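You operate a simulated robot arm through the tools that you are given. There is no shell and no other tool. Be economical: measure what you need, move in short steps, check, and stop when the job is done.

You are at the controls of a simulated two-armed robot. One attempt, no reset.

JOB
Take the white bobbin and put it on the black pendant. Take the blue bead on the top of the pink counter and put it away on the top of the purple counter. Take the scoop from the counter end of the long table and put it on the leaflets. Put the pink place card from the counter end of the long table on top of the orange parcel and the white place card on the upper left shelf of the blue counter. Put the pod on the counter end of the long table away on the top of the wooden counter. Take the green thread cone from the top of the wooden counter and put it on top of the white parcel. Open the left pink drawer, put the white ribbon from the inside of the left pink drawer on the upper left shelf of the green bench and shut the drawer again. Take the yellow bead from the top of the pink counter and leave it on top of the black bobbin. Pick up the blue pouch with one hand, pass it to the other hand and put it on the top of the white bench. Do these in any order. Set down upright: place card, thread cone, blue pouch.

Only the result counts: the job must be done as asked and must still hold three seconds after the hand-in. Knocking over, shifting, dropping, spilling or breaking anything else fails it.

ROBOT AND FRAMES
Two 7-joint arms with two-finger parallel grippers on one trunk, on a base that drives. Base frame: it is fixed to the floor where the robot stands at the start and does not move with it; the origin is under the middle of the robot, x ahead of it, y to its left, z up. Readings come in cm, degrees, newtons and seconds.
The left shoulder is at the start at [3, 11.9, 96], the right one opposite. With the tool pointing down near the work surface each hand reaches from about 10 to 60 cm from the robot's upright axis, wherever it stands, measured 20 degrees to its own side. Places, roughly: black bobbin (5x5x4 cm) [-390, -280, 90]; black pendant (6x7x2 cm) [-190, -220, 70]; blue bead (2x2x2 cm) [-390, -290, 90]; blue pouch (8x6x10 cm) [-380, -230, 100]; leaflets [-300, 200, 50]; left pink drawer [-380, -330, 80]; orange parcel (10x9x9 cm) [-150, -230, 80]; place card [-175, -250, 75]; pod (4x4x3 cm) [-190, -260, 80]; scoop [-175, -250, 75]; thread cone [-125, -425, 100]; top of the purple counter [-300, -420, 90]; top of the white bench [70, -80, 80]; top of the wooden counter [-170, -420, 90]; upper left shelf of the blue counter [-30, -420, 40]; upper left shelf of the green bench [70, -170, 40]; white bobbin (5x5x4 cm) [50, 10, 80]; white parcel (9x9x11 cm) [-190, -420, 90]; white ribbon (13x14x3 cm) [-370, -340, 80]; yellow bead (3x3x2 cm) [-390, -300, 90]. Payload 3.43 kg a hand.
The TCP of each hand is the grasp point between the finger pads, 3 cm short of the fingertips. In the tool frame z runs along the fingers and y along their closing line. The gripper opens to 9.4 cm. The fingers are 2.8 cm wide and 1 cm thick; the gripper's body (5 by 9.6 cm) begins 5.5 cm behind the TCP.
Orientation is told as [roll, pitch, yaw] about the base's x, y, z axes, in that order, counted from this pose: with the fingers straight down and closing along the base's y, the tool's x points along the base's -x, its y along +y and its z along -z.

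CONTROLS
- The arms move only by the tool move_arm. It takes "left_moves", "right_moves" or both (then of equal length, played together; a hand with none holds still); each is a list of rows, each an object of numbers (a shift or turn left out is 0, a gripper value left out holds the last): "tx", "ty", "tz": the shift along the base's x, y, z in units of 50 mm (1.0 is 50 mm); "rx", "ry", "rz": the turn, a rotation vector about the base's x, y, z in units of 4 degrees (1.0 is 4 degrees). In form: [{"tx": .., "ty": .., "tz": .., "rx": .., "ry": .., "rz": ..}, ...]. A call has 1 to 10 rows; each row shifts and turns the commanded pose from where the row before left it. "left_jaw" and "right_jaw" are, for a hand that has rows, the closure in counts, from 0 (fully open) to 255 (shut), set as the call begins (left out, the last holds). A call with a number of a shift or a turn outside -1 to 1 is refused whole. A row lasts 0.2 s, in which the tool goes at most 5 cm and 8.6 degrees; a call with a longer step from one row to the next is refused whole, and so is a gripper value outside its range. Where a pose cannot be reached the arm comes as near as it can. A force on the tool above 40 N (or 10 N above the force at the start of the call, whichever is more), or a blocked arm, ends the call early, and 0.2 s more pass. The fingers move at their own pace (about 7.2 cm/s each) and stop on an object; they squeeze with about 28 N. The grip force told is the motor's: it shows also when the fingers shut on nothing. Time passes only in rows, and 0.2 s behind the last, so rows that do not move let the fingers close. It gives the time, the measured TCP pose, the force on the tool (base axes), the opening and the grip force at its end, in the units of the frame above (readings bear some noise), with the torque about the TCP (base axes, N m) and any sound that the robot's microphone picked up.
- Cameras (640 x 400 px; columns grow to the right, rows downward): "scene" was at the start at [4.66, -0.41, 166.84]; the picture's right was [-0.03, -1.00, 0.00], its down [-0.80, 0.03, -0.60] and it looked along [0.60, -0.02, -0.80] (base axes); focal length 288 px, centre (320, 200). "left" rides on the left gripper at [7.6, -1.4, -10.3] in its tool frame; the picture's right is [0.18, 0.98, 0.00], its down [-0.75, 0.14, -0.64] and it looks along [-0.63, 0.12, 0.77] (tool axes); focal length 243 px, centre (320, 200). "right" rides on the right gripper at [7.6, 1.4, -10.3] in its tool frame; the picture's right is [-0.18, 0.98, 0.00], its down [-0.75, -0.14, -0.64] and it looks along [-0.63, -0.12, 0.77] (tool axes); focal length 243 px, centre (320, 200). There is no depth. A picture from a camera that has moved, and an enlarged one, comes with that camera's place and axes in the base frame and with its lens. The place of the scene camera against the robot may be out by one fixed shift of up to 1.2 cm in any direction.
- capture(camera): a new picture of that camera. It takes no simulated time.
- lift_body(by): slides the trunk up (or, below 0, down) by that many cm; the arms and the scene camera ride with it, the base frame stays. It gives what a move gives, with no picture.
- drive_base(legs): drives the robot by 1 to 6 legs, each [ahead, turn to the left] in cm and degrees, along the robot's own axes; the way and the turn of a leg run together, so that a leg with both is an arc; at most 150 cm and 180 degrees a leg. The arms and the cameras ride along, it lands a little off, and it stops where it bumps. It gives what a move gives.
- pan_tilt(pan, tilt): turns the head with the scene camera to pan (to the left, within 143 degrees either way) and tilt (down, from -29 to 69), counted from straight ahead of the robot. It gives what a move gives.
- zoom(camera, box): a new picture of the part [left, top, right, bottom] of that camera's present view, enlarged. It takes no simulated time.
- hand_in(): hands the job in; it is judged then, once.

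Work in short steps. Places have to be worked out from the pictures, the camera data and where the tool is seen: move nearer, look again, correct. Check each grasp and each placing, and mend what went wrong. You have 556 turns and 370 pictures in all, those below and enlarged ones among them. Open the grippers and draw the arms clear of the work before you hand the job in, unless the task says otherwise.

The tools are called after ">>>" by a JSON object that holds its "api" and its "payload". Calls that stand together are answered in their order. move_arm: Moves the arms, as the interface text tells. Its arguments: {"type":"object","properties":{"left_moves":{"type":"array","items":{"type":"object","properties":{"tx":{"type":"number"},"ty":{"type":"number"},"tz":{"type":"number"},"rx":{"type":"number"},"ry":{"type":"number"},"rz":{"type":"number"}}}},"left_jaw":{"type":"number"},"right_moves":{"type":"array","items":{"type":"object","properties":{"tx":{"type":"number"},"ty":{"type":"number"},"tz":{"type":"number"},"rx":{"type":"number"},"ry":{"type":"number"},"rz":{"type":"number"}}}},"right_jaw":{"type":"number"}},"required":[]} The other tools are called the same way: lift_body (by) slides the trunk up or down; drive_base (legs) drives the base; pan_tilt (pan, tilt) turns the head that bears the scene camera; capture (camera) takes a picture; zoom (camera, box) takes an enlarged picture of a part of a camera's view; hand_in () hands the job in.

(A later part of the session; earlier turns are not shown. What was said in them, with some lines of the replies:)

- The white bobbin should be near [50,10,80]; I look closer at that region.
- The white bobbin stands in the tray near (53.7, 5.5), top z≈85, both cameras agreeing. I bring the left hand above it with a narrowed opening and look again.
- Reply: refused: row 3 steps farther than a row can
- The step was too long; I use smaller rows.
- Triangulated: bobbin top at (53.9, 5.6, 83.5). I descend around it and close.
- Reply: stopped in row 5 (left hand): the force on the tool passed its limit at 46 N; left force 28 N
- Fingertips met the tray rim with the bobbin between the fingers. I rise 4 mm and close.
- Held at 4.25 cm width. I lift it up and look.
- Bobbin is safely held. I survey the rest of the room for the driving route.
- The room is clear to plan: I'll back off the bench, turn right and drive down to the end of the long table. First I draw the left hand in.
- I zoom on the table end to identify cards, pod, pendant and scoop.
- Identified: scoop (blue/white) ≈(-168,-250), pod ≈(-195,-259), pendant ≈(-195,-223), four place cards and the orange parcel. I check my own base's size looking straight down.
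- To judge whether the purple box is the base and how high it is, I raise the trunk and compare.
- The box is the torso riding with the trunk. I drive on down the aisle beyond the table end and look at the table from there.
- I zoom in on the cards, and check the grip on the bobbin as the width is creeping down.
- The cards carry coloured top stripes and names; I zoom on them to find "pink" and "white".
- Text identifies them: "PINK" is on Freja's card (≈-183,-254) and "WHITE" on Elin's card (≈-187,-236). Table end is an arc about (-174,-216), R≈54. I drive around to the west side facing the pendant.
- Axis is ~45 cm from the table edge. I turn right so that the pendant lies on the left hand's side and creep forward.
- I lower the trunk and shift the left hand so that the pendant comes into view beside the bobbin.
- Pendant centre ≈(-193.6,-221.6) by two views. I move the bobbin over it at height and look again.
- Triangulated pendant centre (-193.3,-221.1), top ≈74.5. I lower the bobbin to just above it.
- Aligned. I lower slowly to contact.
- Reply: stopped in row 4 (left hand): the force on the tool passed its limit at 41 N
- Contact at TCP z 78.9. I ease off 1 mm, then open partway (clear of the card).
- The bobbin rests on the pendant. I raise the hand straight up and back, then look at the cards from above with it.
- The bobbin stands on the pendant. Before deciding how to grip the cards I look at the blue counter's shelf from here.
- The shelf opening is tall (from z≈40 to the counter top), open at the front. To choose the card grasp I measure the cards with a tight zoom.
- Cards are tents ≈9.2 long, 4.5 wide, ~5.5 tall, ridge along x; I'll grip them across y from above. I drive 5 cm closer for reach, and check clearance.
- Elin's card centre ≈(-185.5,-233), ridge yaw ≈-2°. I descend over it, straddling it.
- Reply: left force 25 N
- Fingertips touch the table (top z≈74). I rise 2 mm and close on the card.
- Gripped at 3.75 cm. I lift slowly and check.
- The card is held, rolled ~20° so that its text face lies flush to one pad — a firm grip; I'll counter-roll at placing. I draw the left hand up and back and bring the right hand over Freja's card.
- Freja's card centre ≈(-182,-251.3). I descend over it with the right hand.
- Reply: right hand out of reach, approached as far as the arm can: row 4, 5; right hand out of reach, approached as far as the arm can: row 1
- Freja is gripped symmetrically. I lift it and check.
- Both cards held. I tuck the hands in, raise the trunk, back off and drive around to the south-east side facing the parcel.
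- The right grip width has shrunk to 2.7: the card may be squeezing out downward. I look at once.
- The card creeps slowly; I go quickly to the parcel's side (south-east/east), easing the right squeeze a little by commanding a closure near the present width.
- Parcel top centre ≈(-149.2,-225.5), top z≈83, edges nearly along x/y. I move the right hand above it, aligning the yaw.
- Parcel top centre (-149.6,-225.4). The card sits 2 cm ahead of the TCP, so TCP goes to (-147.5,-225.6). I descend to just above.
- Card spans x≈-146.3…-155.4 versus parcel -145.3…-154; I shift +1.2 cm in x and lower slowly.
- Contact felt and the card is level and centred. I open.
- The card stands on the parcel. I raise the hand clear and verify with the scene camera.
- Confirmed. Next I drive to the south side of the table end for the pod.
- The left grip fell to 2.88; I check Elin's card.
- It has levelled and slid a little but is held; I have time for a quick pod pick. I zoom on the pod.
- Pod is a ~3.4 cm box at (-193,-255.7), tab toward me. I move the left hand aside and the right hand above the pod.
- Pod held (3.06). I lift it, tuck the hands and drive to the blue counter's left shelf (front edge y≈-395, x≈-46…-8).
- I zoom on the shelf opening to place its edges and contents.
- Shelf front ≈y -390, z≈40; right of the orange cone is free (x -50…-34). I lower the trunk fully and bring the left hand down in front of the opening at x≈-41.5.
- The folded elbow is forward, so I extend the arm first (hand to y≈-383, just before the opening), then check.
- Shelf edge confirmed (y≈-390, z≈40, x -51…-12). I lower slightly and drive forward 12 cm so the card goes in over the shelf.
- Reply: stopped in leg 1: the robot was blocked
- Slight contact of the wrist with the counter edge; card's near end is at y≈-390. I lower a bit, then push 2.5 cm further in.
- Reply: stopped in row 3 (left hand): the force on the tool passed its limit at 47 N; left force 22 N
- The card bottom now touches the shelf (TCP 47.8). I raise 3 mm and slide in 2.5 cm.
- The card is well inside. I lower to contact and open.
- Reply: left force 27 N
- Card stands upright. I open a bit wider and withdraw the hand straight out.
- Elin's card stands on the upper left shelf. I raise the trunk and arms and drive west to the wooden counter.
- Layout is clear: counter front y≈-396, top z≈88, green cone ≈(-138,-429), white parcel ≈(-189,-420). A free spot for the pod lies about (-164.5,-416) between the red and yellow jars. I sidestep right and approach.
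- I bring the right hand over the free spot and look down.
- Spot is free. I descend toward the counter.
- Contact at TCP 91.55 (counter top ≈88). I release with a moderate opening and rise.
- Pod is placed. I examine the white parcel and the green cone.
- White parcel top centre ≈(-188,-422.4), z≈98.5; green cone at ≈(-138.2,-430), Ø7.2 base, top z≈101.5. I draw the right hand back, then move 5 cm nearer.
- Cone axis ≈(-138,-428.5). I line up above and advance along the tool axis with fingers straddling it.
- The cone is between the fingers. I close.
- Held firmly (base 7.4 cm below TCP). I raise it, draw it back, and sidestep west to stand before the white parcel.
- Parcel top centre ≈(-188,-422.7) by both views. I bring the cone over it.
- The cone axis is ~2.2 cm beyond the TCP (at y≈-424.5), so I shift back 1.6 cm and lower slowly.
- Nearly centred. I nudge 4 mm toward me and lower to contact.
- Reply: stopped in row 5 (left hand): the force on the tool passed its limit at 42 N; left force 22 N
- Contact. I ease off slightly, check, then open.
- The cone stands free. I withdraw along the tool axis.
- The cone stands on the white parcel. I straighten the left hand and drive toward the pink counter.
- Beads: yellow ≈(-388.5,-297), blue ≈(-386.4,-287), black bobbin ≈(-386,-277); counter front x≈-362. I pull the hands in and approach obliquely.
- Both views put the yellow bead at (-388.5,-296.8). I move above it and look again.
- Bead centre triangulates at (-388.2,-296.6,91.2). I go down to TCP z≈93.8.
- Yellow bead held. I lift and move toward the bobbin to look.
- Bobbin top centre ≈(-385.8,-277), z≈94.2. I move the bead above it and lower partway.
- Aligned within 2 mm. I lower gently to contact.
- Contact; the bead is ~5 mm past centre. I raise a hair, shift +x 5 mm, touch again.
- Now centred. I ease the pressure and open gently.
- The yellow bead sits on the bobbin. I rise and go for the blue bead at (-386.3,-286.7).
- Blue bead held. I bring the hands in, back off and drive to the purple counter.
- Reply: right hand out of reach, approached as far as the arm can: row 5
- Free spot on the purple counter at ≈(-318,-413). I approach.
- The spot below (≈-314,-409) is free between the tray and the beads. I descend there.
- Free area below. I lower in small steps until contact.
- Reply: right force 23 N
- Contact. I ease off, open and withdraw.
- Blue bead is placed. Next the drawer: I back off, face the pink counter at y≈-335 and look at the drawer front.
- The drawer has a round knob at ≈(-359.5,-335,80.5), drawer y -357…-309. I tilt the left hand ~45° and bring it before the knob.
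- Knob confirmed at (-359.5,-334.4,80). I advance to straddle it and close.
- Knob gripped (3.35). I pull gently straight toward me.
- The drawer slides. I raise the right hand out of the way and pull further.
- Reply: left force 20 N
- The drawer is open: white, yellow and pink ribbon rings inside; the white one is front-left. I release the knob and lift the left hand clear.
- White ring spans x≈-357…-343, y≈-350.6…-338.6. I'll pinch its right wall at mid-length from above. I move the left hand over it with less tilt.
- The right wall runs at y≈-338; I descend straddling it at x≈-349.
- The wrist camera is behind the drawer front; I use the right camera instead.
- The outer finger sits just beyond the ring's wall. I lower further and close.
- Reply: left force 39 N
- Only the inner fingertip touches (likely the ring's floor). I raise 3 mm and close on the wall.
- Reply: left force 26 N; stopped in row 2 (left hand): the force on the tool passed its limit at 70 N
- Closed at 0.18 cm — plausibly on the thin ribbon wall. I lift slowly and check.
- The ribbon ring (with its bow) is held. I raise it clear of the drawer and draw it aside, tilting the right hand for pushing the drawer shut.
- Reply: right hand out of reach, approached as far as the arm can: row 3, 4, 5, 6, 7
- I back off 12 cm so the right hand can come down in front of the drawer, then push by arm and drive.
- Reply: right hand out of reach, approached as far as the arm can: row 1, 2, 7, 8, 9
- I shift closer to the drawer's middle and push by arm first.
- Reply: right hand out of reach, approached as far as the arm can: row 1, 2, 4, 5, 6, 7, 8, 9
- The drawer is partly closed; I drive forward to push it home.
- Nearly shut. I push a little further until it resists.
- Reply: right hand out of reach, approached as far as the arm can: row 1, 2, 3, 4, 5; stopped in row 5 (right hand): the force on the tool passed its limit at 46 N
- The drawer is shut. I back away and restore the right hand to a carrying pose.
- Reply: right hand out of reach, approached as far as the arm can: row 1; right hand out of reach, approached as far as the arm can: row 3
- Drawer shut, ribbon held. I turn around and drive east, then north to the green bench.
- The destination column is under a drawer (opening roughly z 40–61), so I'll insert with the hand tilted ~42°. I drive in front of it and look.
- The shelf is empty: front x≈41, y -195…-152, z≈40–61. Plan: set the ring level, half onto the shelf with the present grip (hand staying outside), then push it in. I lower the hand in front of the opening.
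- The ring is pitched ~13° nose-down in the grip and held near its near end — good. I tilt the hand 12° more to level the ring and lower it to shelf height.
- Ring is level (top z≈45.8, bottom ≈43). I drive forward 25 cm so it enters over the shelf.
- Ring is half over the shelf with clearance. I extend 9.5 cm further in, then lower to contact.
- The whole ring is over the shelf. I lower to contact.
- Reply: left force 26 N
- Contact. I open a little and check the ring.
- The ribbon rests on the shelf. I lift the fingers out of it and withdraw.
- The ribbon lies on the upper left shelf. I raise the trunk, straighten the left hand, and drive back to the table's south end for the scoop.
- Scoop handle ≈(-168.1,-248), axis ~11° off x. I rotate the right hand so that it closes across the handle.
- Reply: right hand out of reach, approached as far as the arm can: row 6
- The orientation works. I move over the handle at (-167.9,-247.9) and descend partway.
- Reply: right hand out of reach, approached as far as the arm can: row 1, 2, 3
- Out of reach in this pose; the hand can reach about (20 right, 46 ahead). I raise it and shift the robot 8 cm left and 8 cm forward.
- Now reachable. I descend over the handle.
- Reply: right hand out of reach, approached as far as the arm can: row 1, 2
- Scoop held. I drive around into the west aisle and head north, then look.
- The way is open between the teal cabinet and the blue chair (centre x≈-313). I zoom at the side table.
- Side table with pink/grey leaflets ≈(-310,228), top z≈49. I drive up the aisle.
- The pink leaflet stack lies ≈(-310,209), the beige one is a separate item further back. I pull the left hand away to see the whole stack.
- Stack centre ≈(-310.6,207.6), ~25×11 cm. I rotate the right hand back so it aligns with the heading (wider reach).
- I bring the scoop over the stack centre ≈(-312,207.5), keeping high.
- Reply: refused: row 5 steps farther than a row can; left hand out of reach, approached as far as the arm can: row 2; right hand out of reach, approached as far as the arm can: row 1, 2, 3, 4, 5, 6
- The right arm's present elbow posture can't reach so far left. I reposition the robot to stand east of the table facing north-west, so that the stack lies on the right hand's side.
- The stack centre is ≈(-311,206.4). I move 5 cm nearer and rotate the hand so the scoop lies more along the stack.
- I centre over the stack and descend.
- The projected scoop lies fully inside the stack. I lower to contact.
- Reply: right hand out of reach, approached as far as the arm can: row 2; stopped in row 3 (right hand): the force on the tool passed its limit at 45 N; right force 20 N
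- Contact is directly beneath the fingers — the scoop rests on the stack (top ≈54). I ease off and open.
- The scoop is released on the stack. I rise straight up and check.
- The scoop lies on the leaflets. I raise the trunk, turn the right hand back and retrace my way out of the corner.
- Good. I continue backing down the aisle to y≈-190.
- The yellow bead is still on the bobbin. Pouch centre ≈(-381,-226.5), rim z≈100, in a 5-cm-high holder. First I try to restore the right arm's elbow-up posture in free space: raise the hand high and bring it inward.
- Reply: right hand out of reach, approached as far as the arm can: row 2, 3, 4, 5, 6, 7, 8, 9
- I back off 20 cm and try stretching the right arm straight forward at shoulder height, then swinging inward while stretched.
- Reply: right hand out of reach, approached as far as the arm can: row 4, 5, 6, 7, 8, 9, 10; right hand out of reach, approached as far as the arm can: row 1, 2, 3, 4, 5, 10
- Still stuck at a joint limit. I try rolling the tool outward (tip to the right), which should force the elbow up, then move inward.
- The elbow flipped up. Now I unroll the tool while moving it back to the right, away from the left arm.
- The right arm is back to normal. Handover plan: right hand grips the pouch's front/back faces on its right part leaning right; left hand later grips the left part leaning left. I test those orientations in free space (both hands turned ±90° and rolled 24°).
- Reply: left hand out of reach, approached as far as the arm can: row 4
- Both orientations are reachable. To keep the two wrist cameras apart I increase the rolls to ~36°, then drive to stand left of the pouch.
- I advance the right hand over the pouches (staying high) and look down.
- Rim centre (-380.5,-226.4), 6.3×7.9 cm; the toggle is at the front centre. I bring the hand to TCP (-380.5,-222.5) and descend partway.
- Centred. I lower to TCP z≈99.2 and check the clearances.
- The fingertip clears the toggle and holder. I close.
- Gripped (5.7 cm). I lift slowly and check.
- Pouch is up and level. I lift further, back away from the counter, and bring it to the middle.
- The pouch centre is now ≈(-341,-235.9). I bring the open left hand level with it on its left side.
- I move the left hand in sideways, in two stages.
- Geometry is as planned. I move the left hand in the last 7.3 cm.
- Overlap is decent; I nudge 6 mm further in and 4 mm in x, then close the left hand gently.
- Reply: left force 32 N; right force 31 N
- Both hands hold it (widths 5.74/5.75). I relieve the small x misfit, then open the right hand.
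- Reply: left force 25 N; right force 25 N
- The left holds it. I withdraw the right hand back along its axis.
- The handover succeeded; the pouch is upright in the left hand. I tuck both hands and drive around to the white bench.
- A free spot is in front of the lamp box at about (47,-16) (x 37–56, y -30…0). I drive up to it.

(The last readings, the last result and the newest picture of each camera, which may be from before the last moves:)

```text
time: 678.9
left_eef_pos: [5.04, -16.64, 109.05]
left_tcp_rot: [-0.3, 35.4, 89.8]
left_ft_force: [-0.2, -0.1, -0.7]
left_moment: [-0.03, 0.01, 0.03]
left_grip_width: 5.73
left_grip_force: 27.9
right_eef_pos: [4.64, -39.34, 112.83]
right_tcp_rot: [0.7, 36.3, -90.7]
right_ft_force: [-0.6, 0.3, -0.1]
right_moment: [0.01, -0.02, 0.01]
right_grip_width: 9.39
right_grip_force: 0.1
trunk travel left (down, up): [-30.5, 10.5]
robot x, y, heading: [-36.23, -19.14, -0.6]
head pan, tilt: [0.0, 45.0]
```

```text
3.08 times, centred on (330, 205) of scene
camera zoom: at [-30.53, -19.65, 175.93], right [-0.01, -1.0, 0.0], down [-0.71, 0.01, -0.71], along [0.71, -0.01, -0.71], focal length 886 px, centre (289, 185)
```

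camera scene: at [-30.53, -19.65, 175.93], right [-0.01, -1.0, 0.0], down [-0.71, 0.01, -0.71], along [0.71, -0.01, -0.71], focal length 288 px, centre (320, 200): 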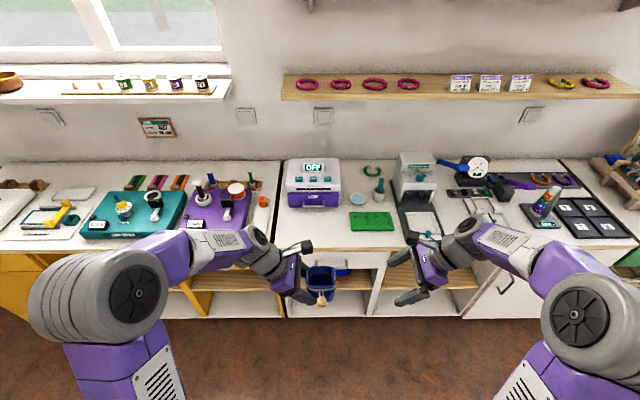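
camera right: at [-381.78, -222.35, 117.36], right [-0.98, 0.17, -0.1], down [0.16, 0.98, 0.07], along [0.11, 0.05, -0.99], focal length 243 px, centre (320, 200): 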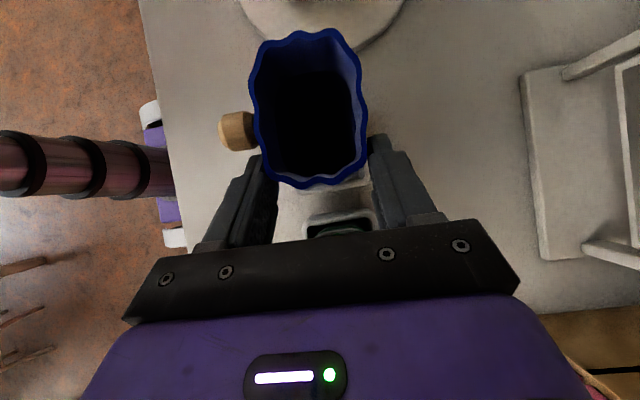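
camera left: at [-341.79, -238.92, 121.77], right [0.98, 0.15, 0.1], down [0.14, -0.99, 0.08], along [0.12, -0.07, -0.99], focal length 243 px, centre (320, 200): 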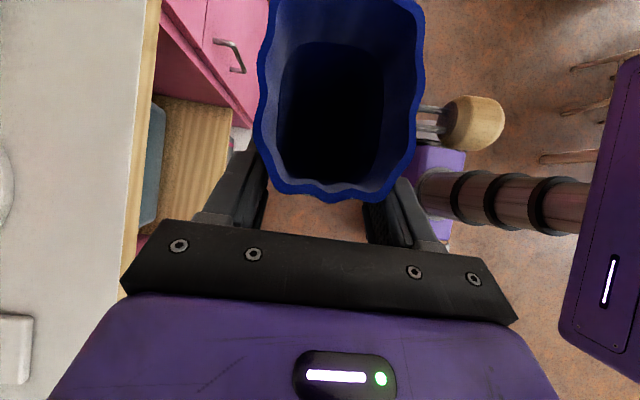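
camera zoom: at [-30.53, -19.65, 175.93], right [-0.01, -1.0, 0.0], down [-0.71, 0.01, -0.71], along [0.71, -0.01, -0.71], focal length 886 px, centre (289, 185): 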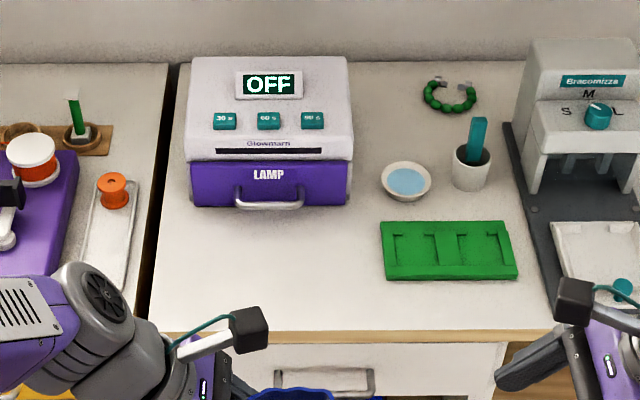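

I drive 27 cm forward, then extend the arm over the spot and lower.

>>> {"api": "drive_base", "payload": {"legs": [[27, 0]]}}

>>> {"api": "move_arm", "payload": {"left_moves": [{"tx": 0.8}, {"tx": 0.8}, {"tx": 0.8}, {"tx": 0.6}, {"tz": -0.7}, {"tz": -0.7}, {}], "right_moves": [{"ty": -0.8}, {"ty": -0.8}, {"tx": -0.4}, {}, {}, {}, {}]}}

>>> {"api": "capture", "payload": {"camera": "left"}}

>>> {"api": "zoom", "payload": {"camera": "scene", "box": [220, 170, 400, 300]}}

```text
time: 680.8
left_eef_pos: [31.86, -16.76, 109.09]
left_tcp_rot: [-0.2, 35.4, 89.9]
left_ft_force: [-0.1, -0.1, -0.5]
left_moment: [0.0, -0.01, -0.02]
left_grip_width: 5.73
left_grip_force: 28.2
right_eef_pos: [31.51, -39.57, 112.94]
right_tcp_rot: [0.7, 36.4, -90.5]
right_ft_force: [0.9, 0.5, 0.5]
right_moment: [0.01, 0.01, -0.03]
right_grip_width: 9.39
right_grip_force: 0.0
trunk travel left (down, up): [-30.5, 10.5]
robot x, y, heading: [-9.19, -19.52, -0.4]
head pan, tilt: [0.0, 45.0]
```

```text
time: 682.4
left_eef_pos: [46.8, -16.7, 102.14]
left_tcp_rot: [-0.3, 35.5, 89.9]
left_ft_force: [-0.9, 0.3, -0.3]
left_moment: [0.0, -0.01, -0.03]
left_grip_width: 5.75
left_grip_force: 27.8
right_eef_pos: [29.4, -47.46, 112.76]
right_tcp_rot: [0.8, 36.4, -90.6]
right_ft_force: [1.0, 0.2, -0.2]
right_moment: [-0.02, 0.0, 0.0]
right_grip_width: 9.4
right_grip_force: 0.0
trunk travel left (down, up): [-30.5, 10.5]
robot x, y, heading: [-9.26, -19.88, -0.5]
head pan, tilt: [0.0, 45.0]
```

```text
108 pictures are left
camera left: at [48.19, -16.95, 114.73], right [-0.98, -0.15, 0.1], down [-0.14, 0.99, 0.08], along [-0.12, 0.07, -0.99], focal length 243 px, centre (320, 200)
```

left: 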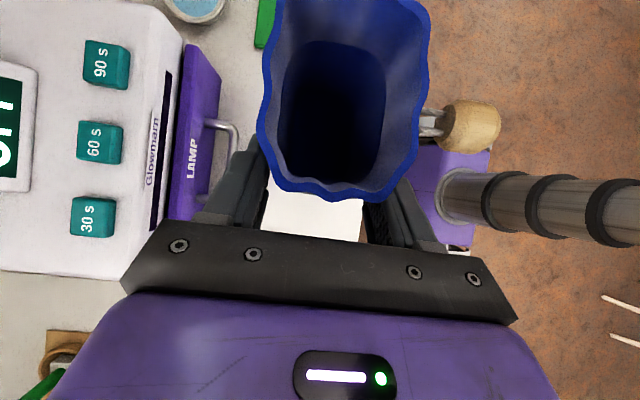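

```text
3.08 times, centred on (310, 235) of scene
camera zoom: at [-3.69, -19.87, 175.93], right [-0.01, -1.0, 0.0], down [-0.71, 0.01, -0.71], along [0.71, -0.01, -0.71], focal length 886 px, centre (351, 92)
```

zoom: 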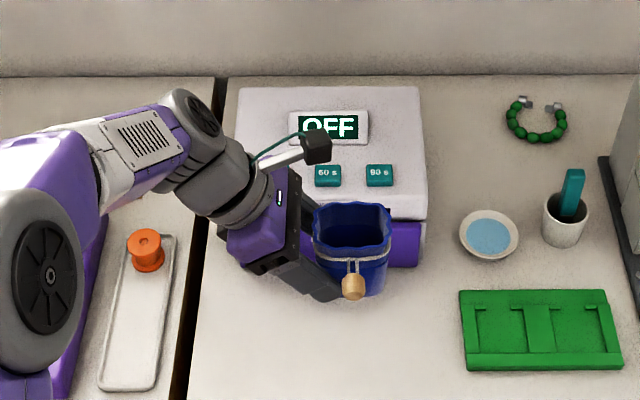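

Well placed above the free area. I lower.

>>> {"api": "move_arm", "payload": {"left_moves": [{"tz": -0.7}, {"tz": -0.7}, {"tz": -0.6}, {"tz": -0.5}, {}]}}

>>> {"api": "zoom", "payload": {"camera": "scene", "box": [220, 170, 400, 300]}}

```text
time: 683.6
left_eef_pos: [46.9, -16.76, 89.52]
left_tcp_rot: [-0.2, 35.5, 89.9]
left_ft_force: [0.1, 0.5, -0.6]
left_moment: [0.01, -0.02, 0.01]
left_grip_width: 5.74
left_grip_force: 28.2
right_eef_pos: [29.41, -47.67, 112.79]
right_tcp_rot: [0.7, 36.3, -90.7]
right_ft_force: [-1.3, 0.8, 0.1]
right_moment: [-0.02, 0.03, -0.02]
right_grip_width: 9.4
right_grip_force: 0.1
trunk travel left (down, up): [-30.5, 10.5]
robot x, y, heading: [-8.79, -19.35, -0.7]
head pan, tilt: [0.0, 45.0]
```

```text
3.08 times, centred on (310, 235) of scene
camera zoom: at [-3.66, -19.87, 175.93], right [-0.01, -1.0, 0.0], down [-0.71, 0.01, -0.71], along [0.71, -0.01, -0.71], focal length 886 px, centre (351, 92)
```

zoom: 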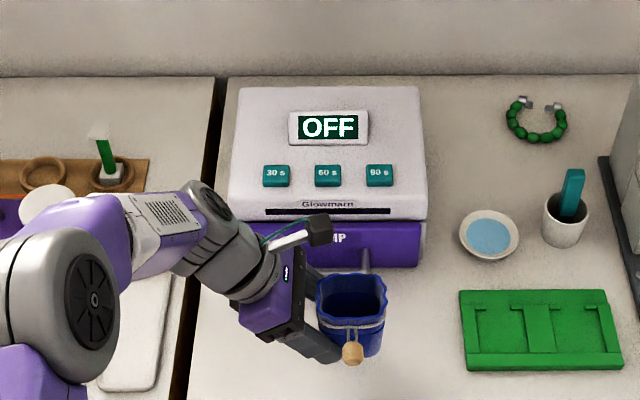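

>>> {"api": "move_arm", "payload": {"left_moves": [{"tz": -0.3}, {"tz": -0.2}, {"tz": -0.12}, {"tz": -0.1}, {"tz": -0.08}, {}]}}

>>> {"api": "zoom", "payload": {"camera": "scene", "box": [220, 200, 360, 300]}}

```text
time: 685.0
left_eef_pos: [47.01, -16.74, 85.59]
left_tcp_rot: [-0.2, 35.4, 89.9]
left_ft_force: [0.3, 0.7, -0.9]
left_moment: [-0.02, 0.04, 0.0]
left_grip_width: 5.74
left_grip_force: 28.4
right_eef_pos: [29.51, -47.64, 112.72]
right_tcp_rot: [0.7, 36.3, -90.6]
right_ft_force: [-0.4, -0.8, -0.9]
right_moment: [0.02, 0.02, 0.01]
right_grip_width: 9.38
right_grip_force: 0.1
trunk travel left (down, up): [-30.5, 10.5]
robot x, y, heading: [-9.21, -19.47, -0.6]
head pan, tilt: [0.0, 45.0]
```

```text
4.00 times, centred on (290, 250) of scene
camera zoom: at [-3.63, -19.86, 175.93], right [-0.01, -1.0, 0.0], down [-0.71, 0.01, -0.71], along [0.71, -0.01, -0.71], focal length 1151 px, centre (440, 0)
```

zoom: 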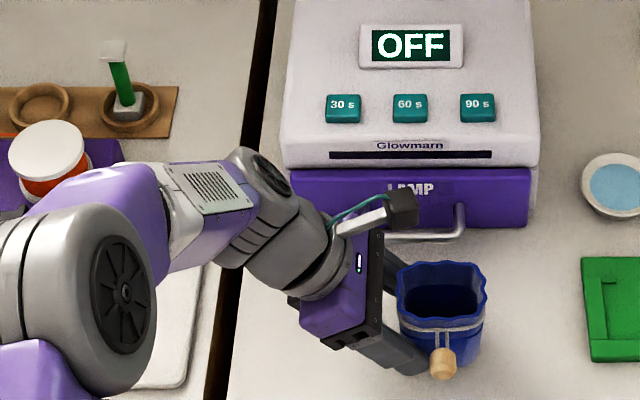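

>>> {"api": "move_arm", "payload": {"left_moves": [{"tz": -0.08}, {"tz": -0.07}, {"tz": -0.06}, {"tz": -0.06}, {"tz": -0.06}, {}]}}

```text
time: 686.4
left_eef_pos: [46.9, -16.82, 84.27]
left_tcp_rot: [-0.7, 35.6, 89.8]
left_ft_force: [-0.7, 2.0, 31.7]
left_moment: [-0.21, 0.0, -0.03]
left_grip_width: 5.75
left_grip_force: 28.2
right_eef_pos: [29.2, -47.61, 112.91]
right_tcp_rot: [0.8, 36.3, -90.5]
right_ft_force: [0.2, -0.3, 0.5]
right_moment: [0.01, 0.01, 0.0]
right_grip_width: 9.39
right_grip_force: 0.0
trunk travel left (down, up): [-30.5, 10.5]
robot x, y, heading: [-8.68, -19.58, -0.4]
head pan, tilt: [0.0, 45.0]
```

Contact. I ease slightly and open the hand.

>>> {"api": "move_arm", "payload": {"left_moves": [{"tz": 0.04}, {}]}}

>>> {"api": "zoom", "payload": {"camera": "scene", "box": [260, 220, 360, 300]}}

```text
time: 687.0
left_eef_pos: [46.92, -16.61, 84.26]
left_tcp_rot: [-0.3, 35.5, 89.8]
left_ft_force: [3.5, -0.2, 22.8]
left_moment: [-0.27, -0.23, 0.07]
left_grip_width: 5.74
left_grip_force: 28.3
right_eef_pos: [29.35, -47.52, 112.79]
right_tcp_rot: [0.9, 36.3, -90.5]
right_ft_force: [0.5, -0.6, 0.1]
right_moment: [-0.01, 0.0, 0.0]
right_grip_width: 9.4
right_grip_force: 0.0
trunk travel left (down, up): [-30.5, 10.5]
robot x, y, heading: [-9.23, -19.72, -0.6]
head pan, tilt: [0.0, 45.0]
```

```text
5.00 times, centred on (310, 260) of scene
camera zoom: at [-3.85, -19.89, 175.93], right [-0.01, -1.0, 0.0], down [-0.71, 0.01, -0.71], along [0.71, -0.01, -0.71], focal length 1439 px, centre (370, -100)
```

zoom: 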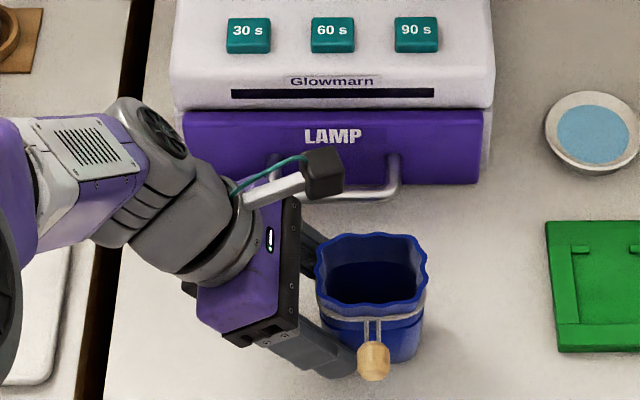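

>>> {"api": "move_arm", "payload": {"left_moves": [{}, {}, {}, {}], "left_jaw": 0}}

>>> {"api": "zoom", "payload": {"camera": "scene", "box": [260, 220, 360, 300]}}

>>> {"api": "capture", "payload": {"camera": "left"}}

```text
time: 688.0
left_eef_pos: [46.95, -16.86, 84.08]
left_tcp_rot: [-0.2, 35.5, 89.9]
left_ft_force: [-0.1, 0.1, -0.3]
left_moment: [-0.01, -0.02, -0.01]
left_grip_width: 9.41
left_grip_force: 0.1
right_eef_pos: [29.44, -47.6, 112.74]
right_tcp_rot: [0.7, 36.3, -90.6]
right_ft_force: [0.0, 0.3, 0.3]
right_moment: [0.01, -0.02, 0.0]
right_grip_width: 9.42
right_grip_force: 0.0
trunk travel left (down, up): [-30.5, 10.5]
robot x, y, heading: [-9.25, -19.76, -0.4]
head pan, tilt: [0.0, 45.0]
```

```text
5.00 times, centred on (310, 260) of scene
camera zoom: at [-3.64, -19.87, 175.93], right [-0.01, -1.0, 0.0], down [-0.71, 0.01, -0.71], along [0.71, -0.01, -0.71], focal length 1439 px, centre (370, -100)
```

zoom: 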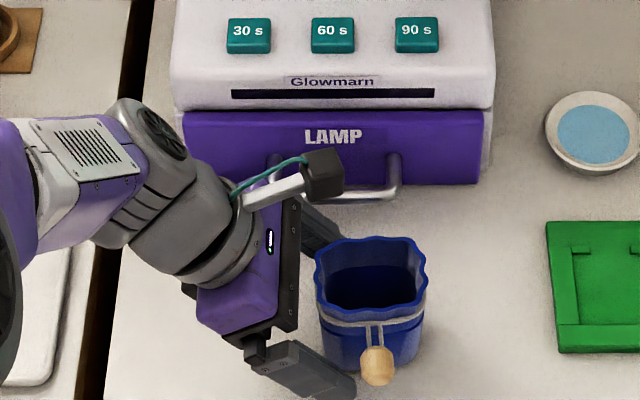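

```text
102 pictures are left
camera left: at [48.3, -16.96, 96.78], right [-0.98, -0.15, 0.1], down [-0.14, 0.99, 0.08], along [-0.12, 0.07, -0.99], focal length 243 px, centre (320, 200)
```

left: 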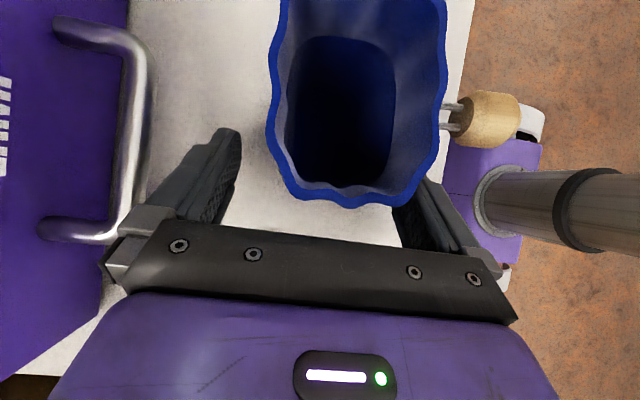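

The pouch stands upright and free. I withdraw along the tool axis.

>>> {"api": "move_arm", "payload": {"left_moves": [{"ty": 0.15, "tz": 0.22}, {"ty": 0.3, "tz": 0.42}, {"ty": 0.4, "tz": 0.6}, {"ty": 0.3, "tz": 0.8}, {"tz": 0.8}, {"tx": -0.8}, {"tx": -0.8}, {}]}}

>>> {"api": "drive_base", "payload": {"legs": [[-28, 0]]}}

>>> {"api": "zoom", "payload": {"camera": "scene", "box": [180, 140, 420, 290]}}

```text
time: 689.8
left_eef_pos: [38.83, -10.97, 98.48]
left_tcp_rot: [-0.2, 35.4, 89.9]
left_ft_force: [0.5, -1.0, -0.8]
left_moment: [0.05, 0.0, -0.03]
left_grip_width: 9.42
left_grip_force: 0.2
right_eef_pos: [29.6, -47.52, 112.76]
right_tcp_rot: [0.7, 36.2, -90.7]
right_ft_force: [0.2, -0.6, 1.1]
right_moment: [0.0, 0.0, -0.03]
right_grip_width: 9.43
right_grip_force: 0.1
trunk travel left (down, up): [-30.5, 10.5]
robot x, y, heading: [-9.0, -19.87, -0.6]
head pan, tilt: [0.0, 45.0]
```

```text
time: 691.8
left_eef_pos: [10.85, -10.74, 98.46]
left_tcp_rot: [-0.2, 35.6, 90.0]
left_ft_force: [0.0, -0.4, 0.4]
left_moment: [-0.03, 0.0, 0.0]
left_grip_width: 9.42
left_grip_force: 0.0
right_eef_pos: [1.6, -47.27, 112.8]
right_tcp_rot: [0.6, 36.3, -90.3]
right_ft_force: [-0.4, 0.1, -0.7]
right_moment: [0.03, -0.01, 0.01]
right_grip_width: 9.41
right_grip_force: 0.0
trunk travel left (down, up): [-30.5, 10.5]
robot x, y, heading: [-36.92, -19.45, -0.4]
head pan, tilt: [0.0, 45.0]
```

```text
2.67 times, centred on (300, 215) of scene
camera zoom: at [-31.65, -19.66, 175.93], right [-0.01, -1.0, 0.0], down [-0.71, 0.0, -0.71], along [0.71, 0.0, -0.71], focal length 768 px, centre (373, 160)
```

zoom: 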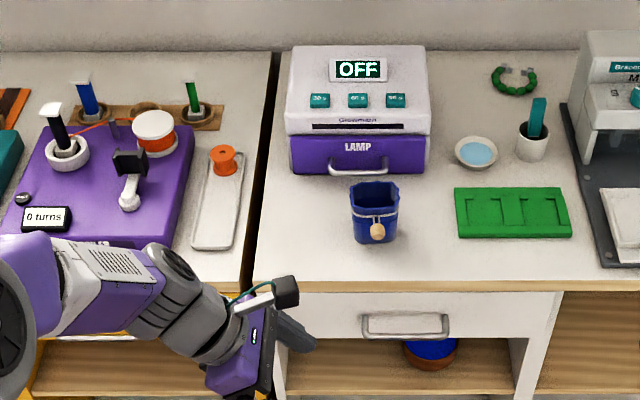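

All items are placed, grippers are open and the arms are clear of the work; I hand the job in.

>>> {"api": "hand_in", "payload": {}}

```text
The job is handed in.
```

I put every item where you asked and handed the job in, with both grippers open and the arms clear. I don't have the verdict.

- **Place cards:** every card is white with a coloured stripe and a person's colours printed on it. I took "pink" as Freja's card (it lists PINK) and "white" as Elin's card (it lists WHITE). Elin's card also has a pink stripe, so check this if you meant the stripe colour.
- **Leaflets:** there are two leaflet piles on the side table. I put the scoop on the larger pink one, which fits the location you gave.
- **Yellow bead:** it sits about 1 cm off the centre of the black bobbin's top, but it was still in place several minutes later.
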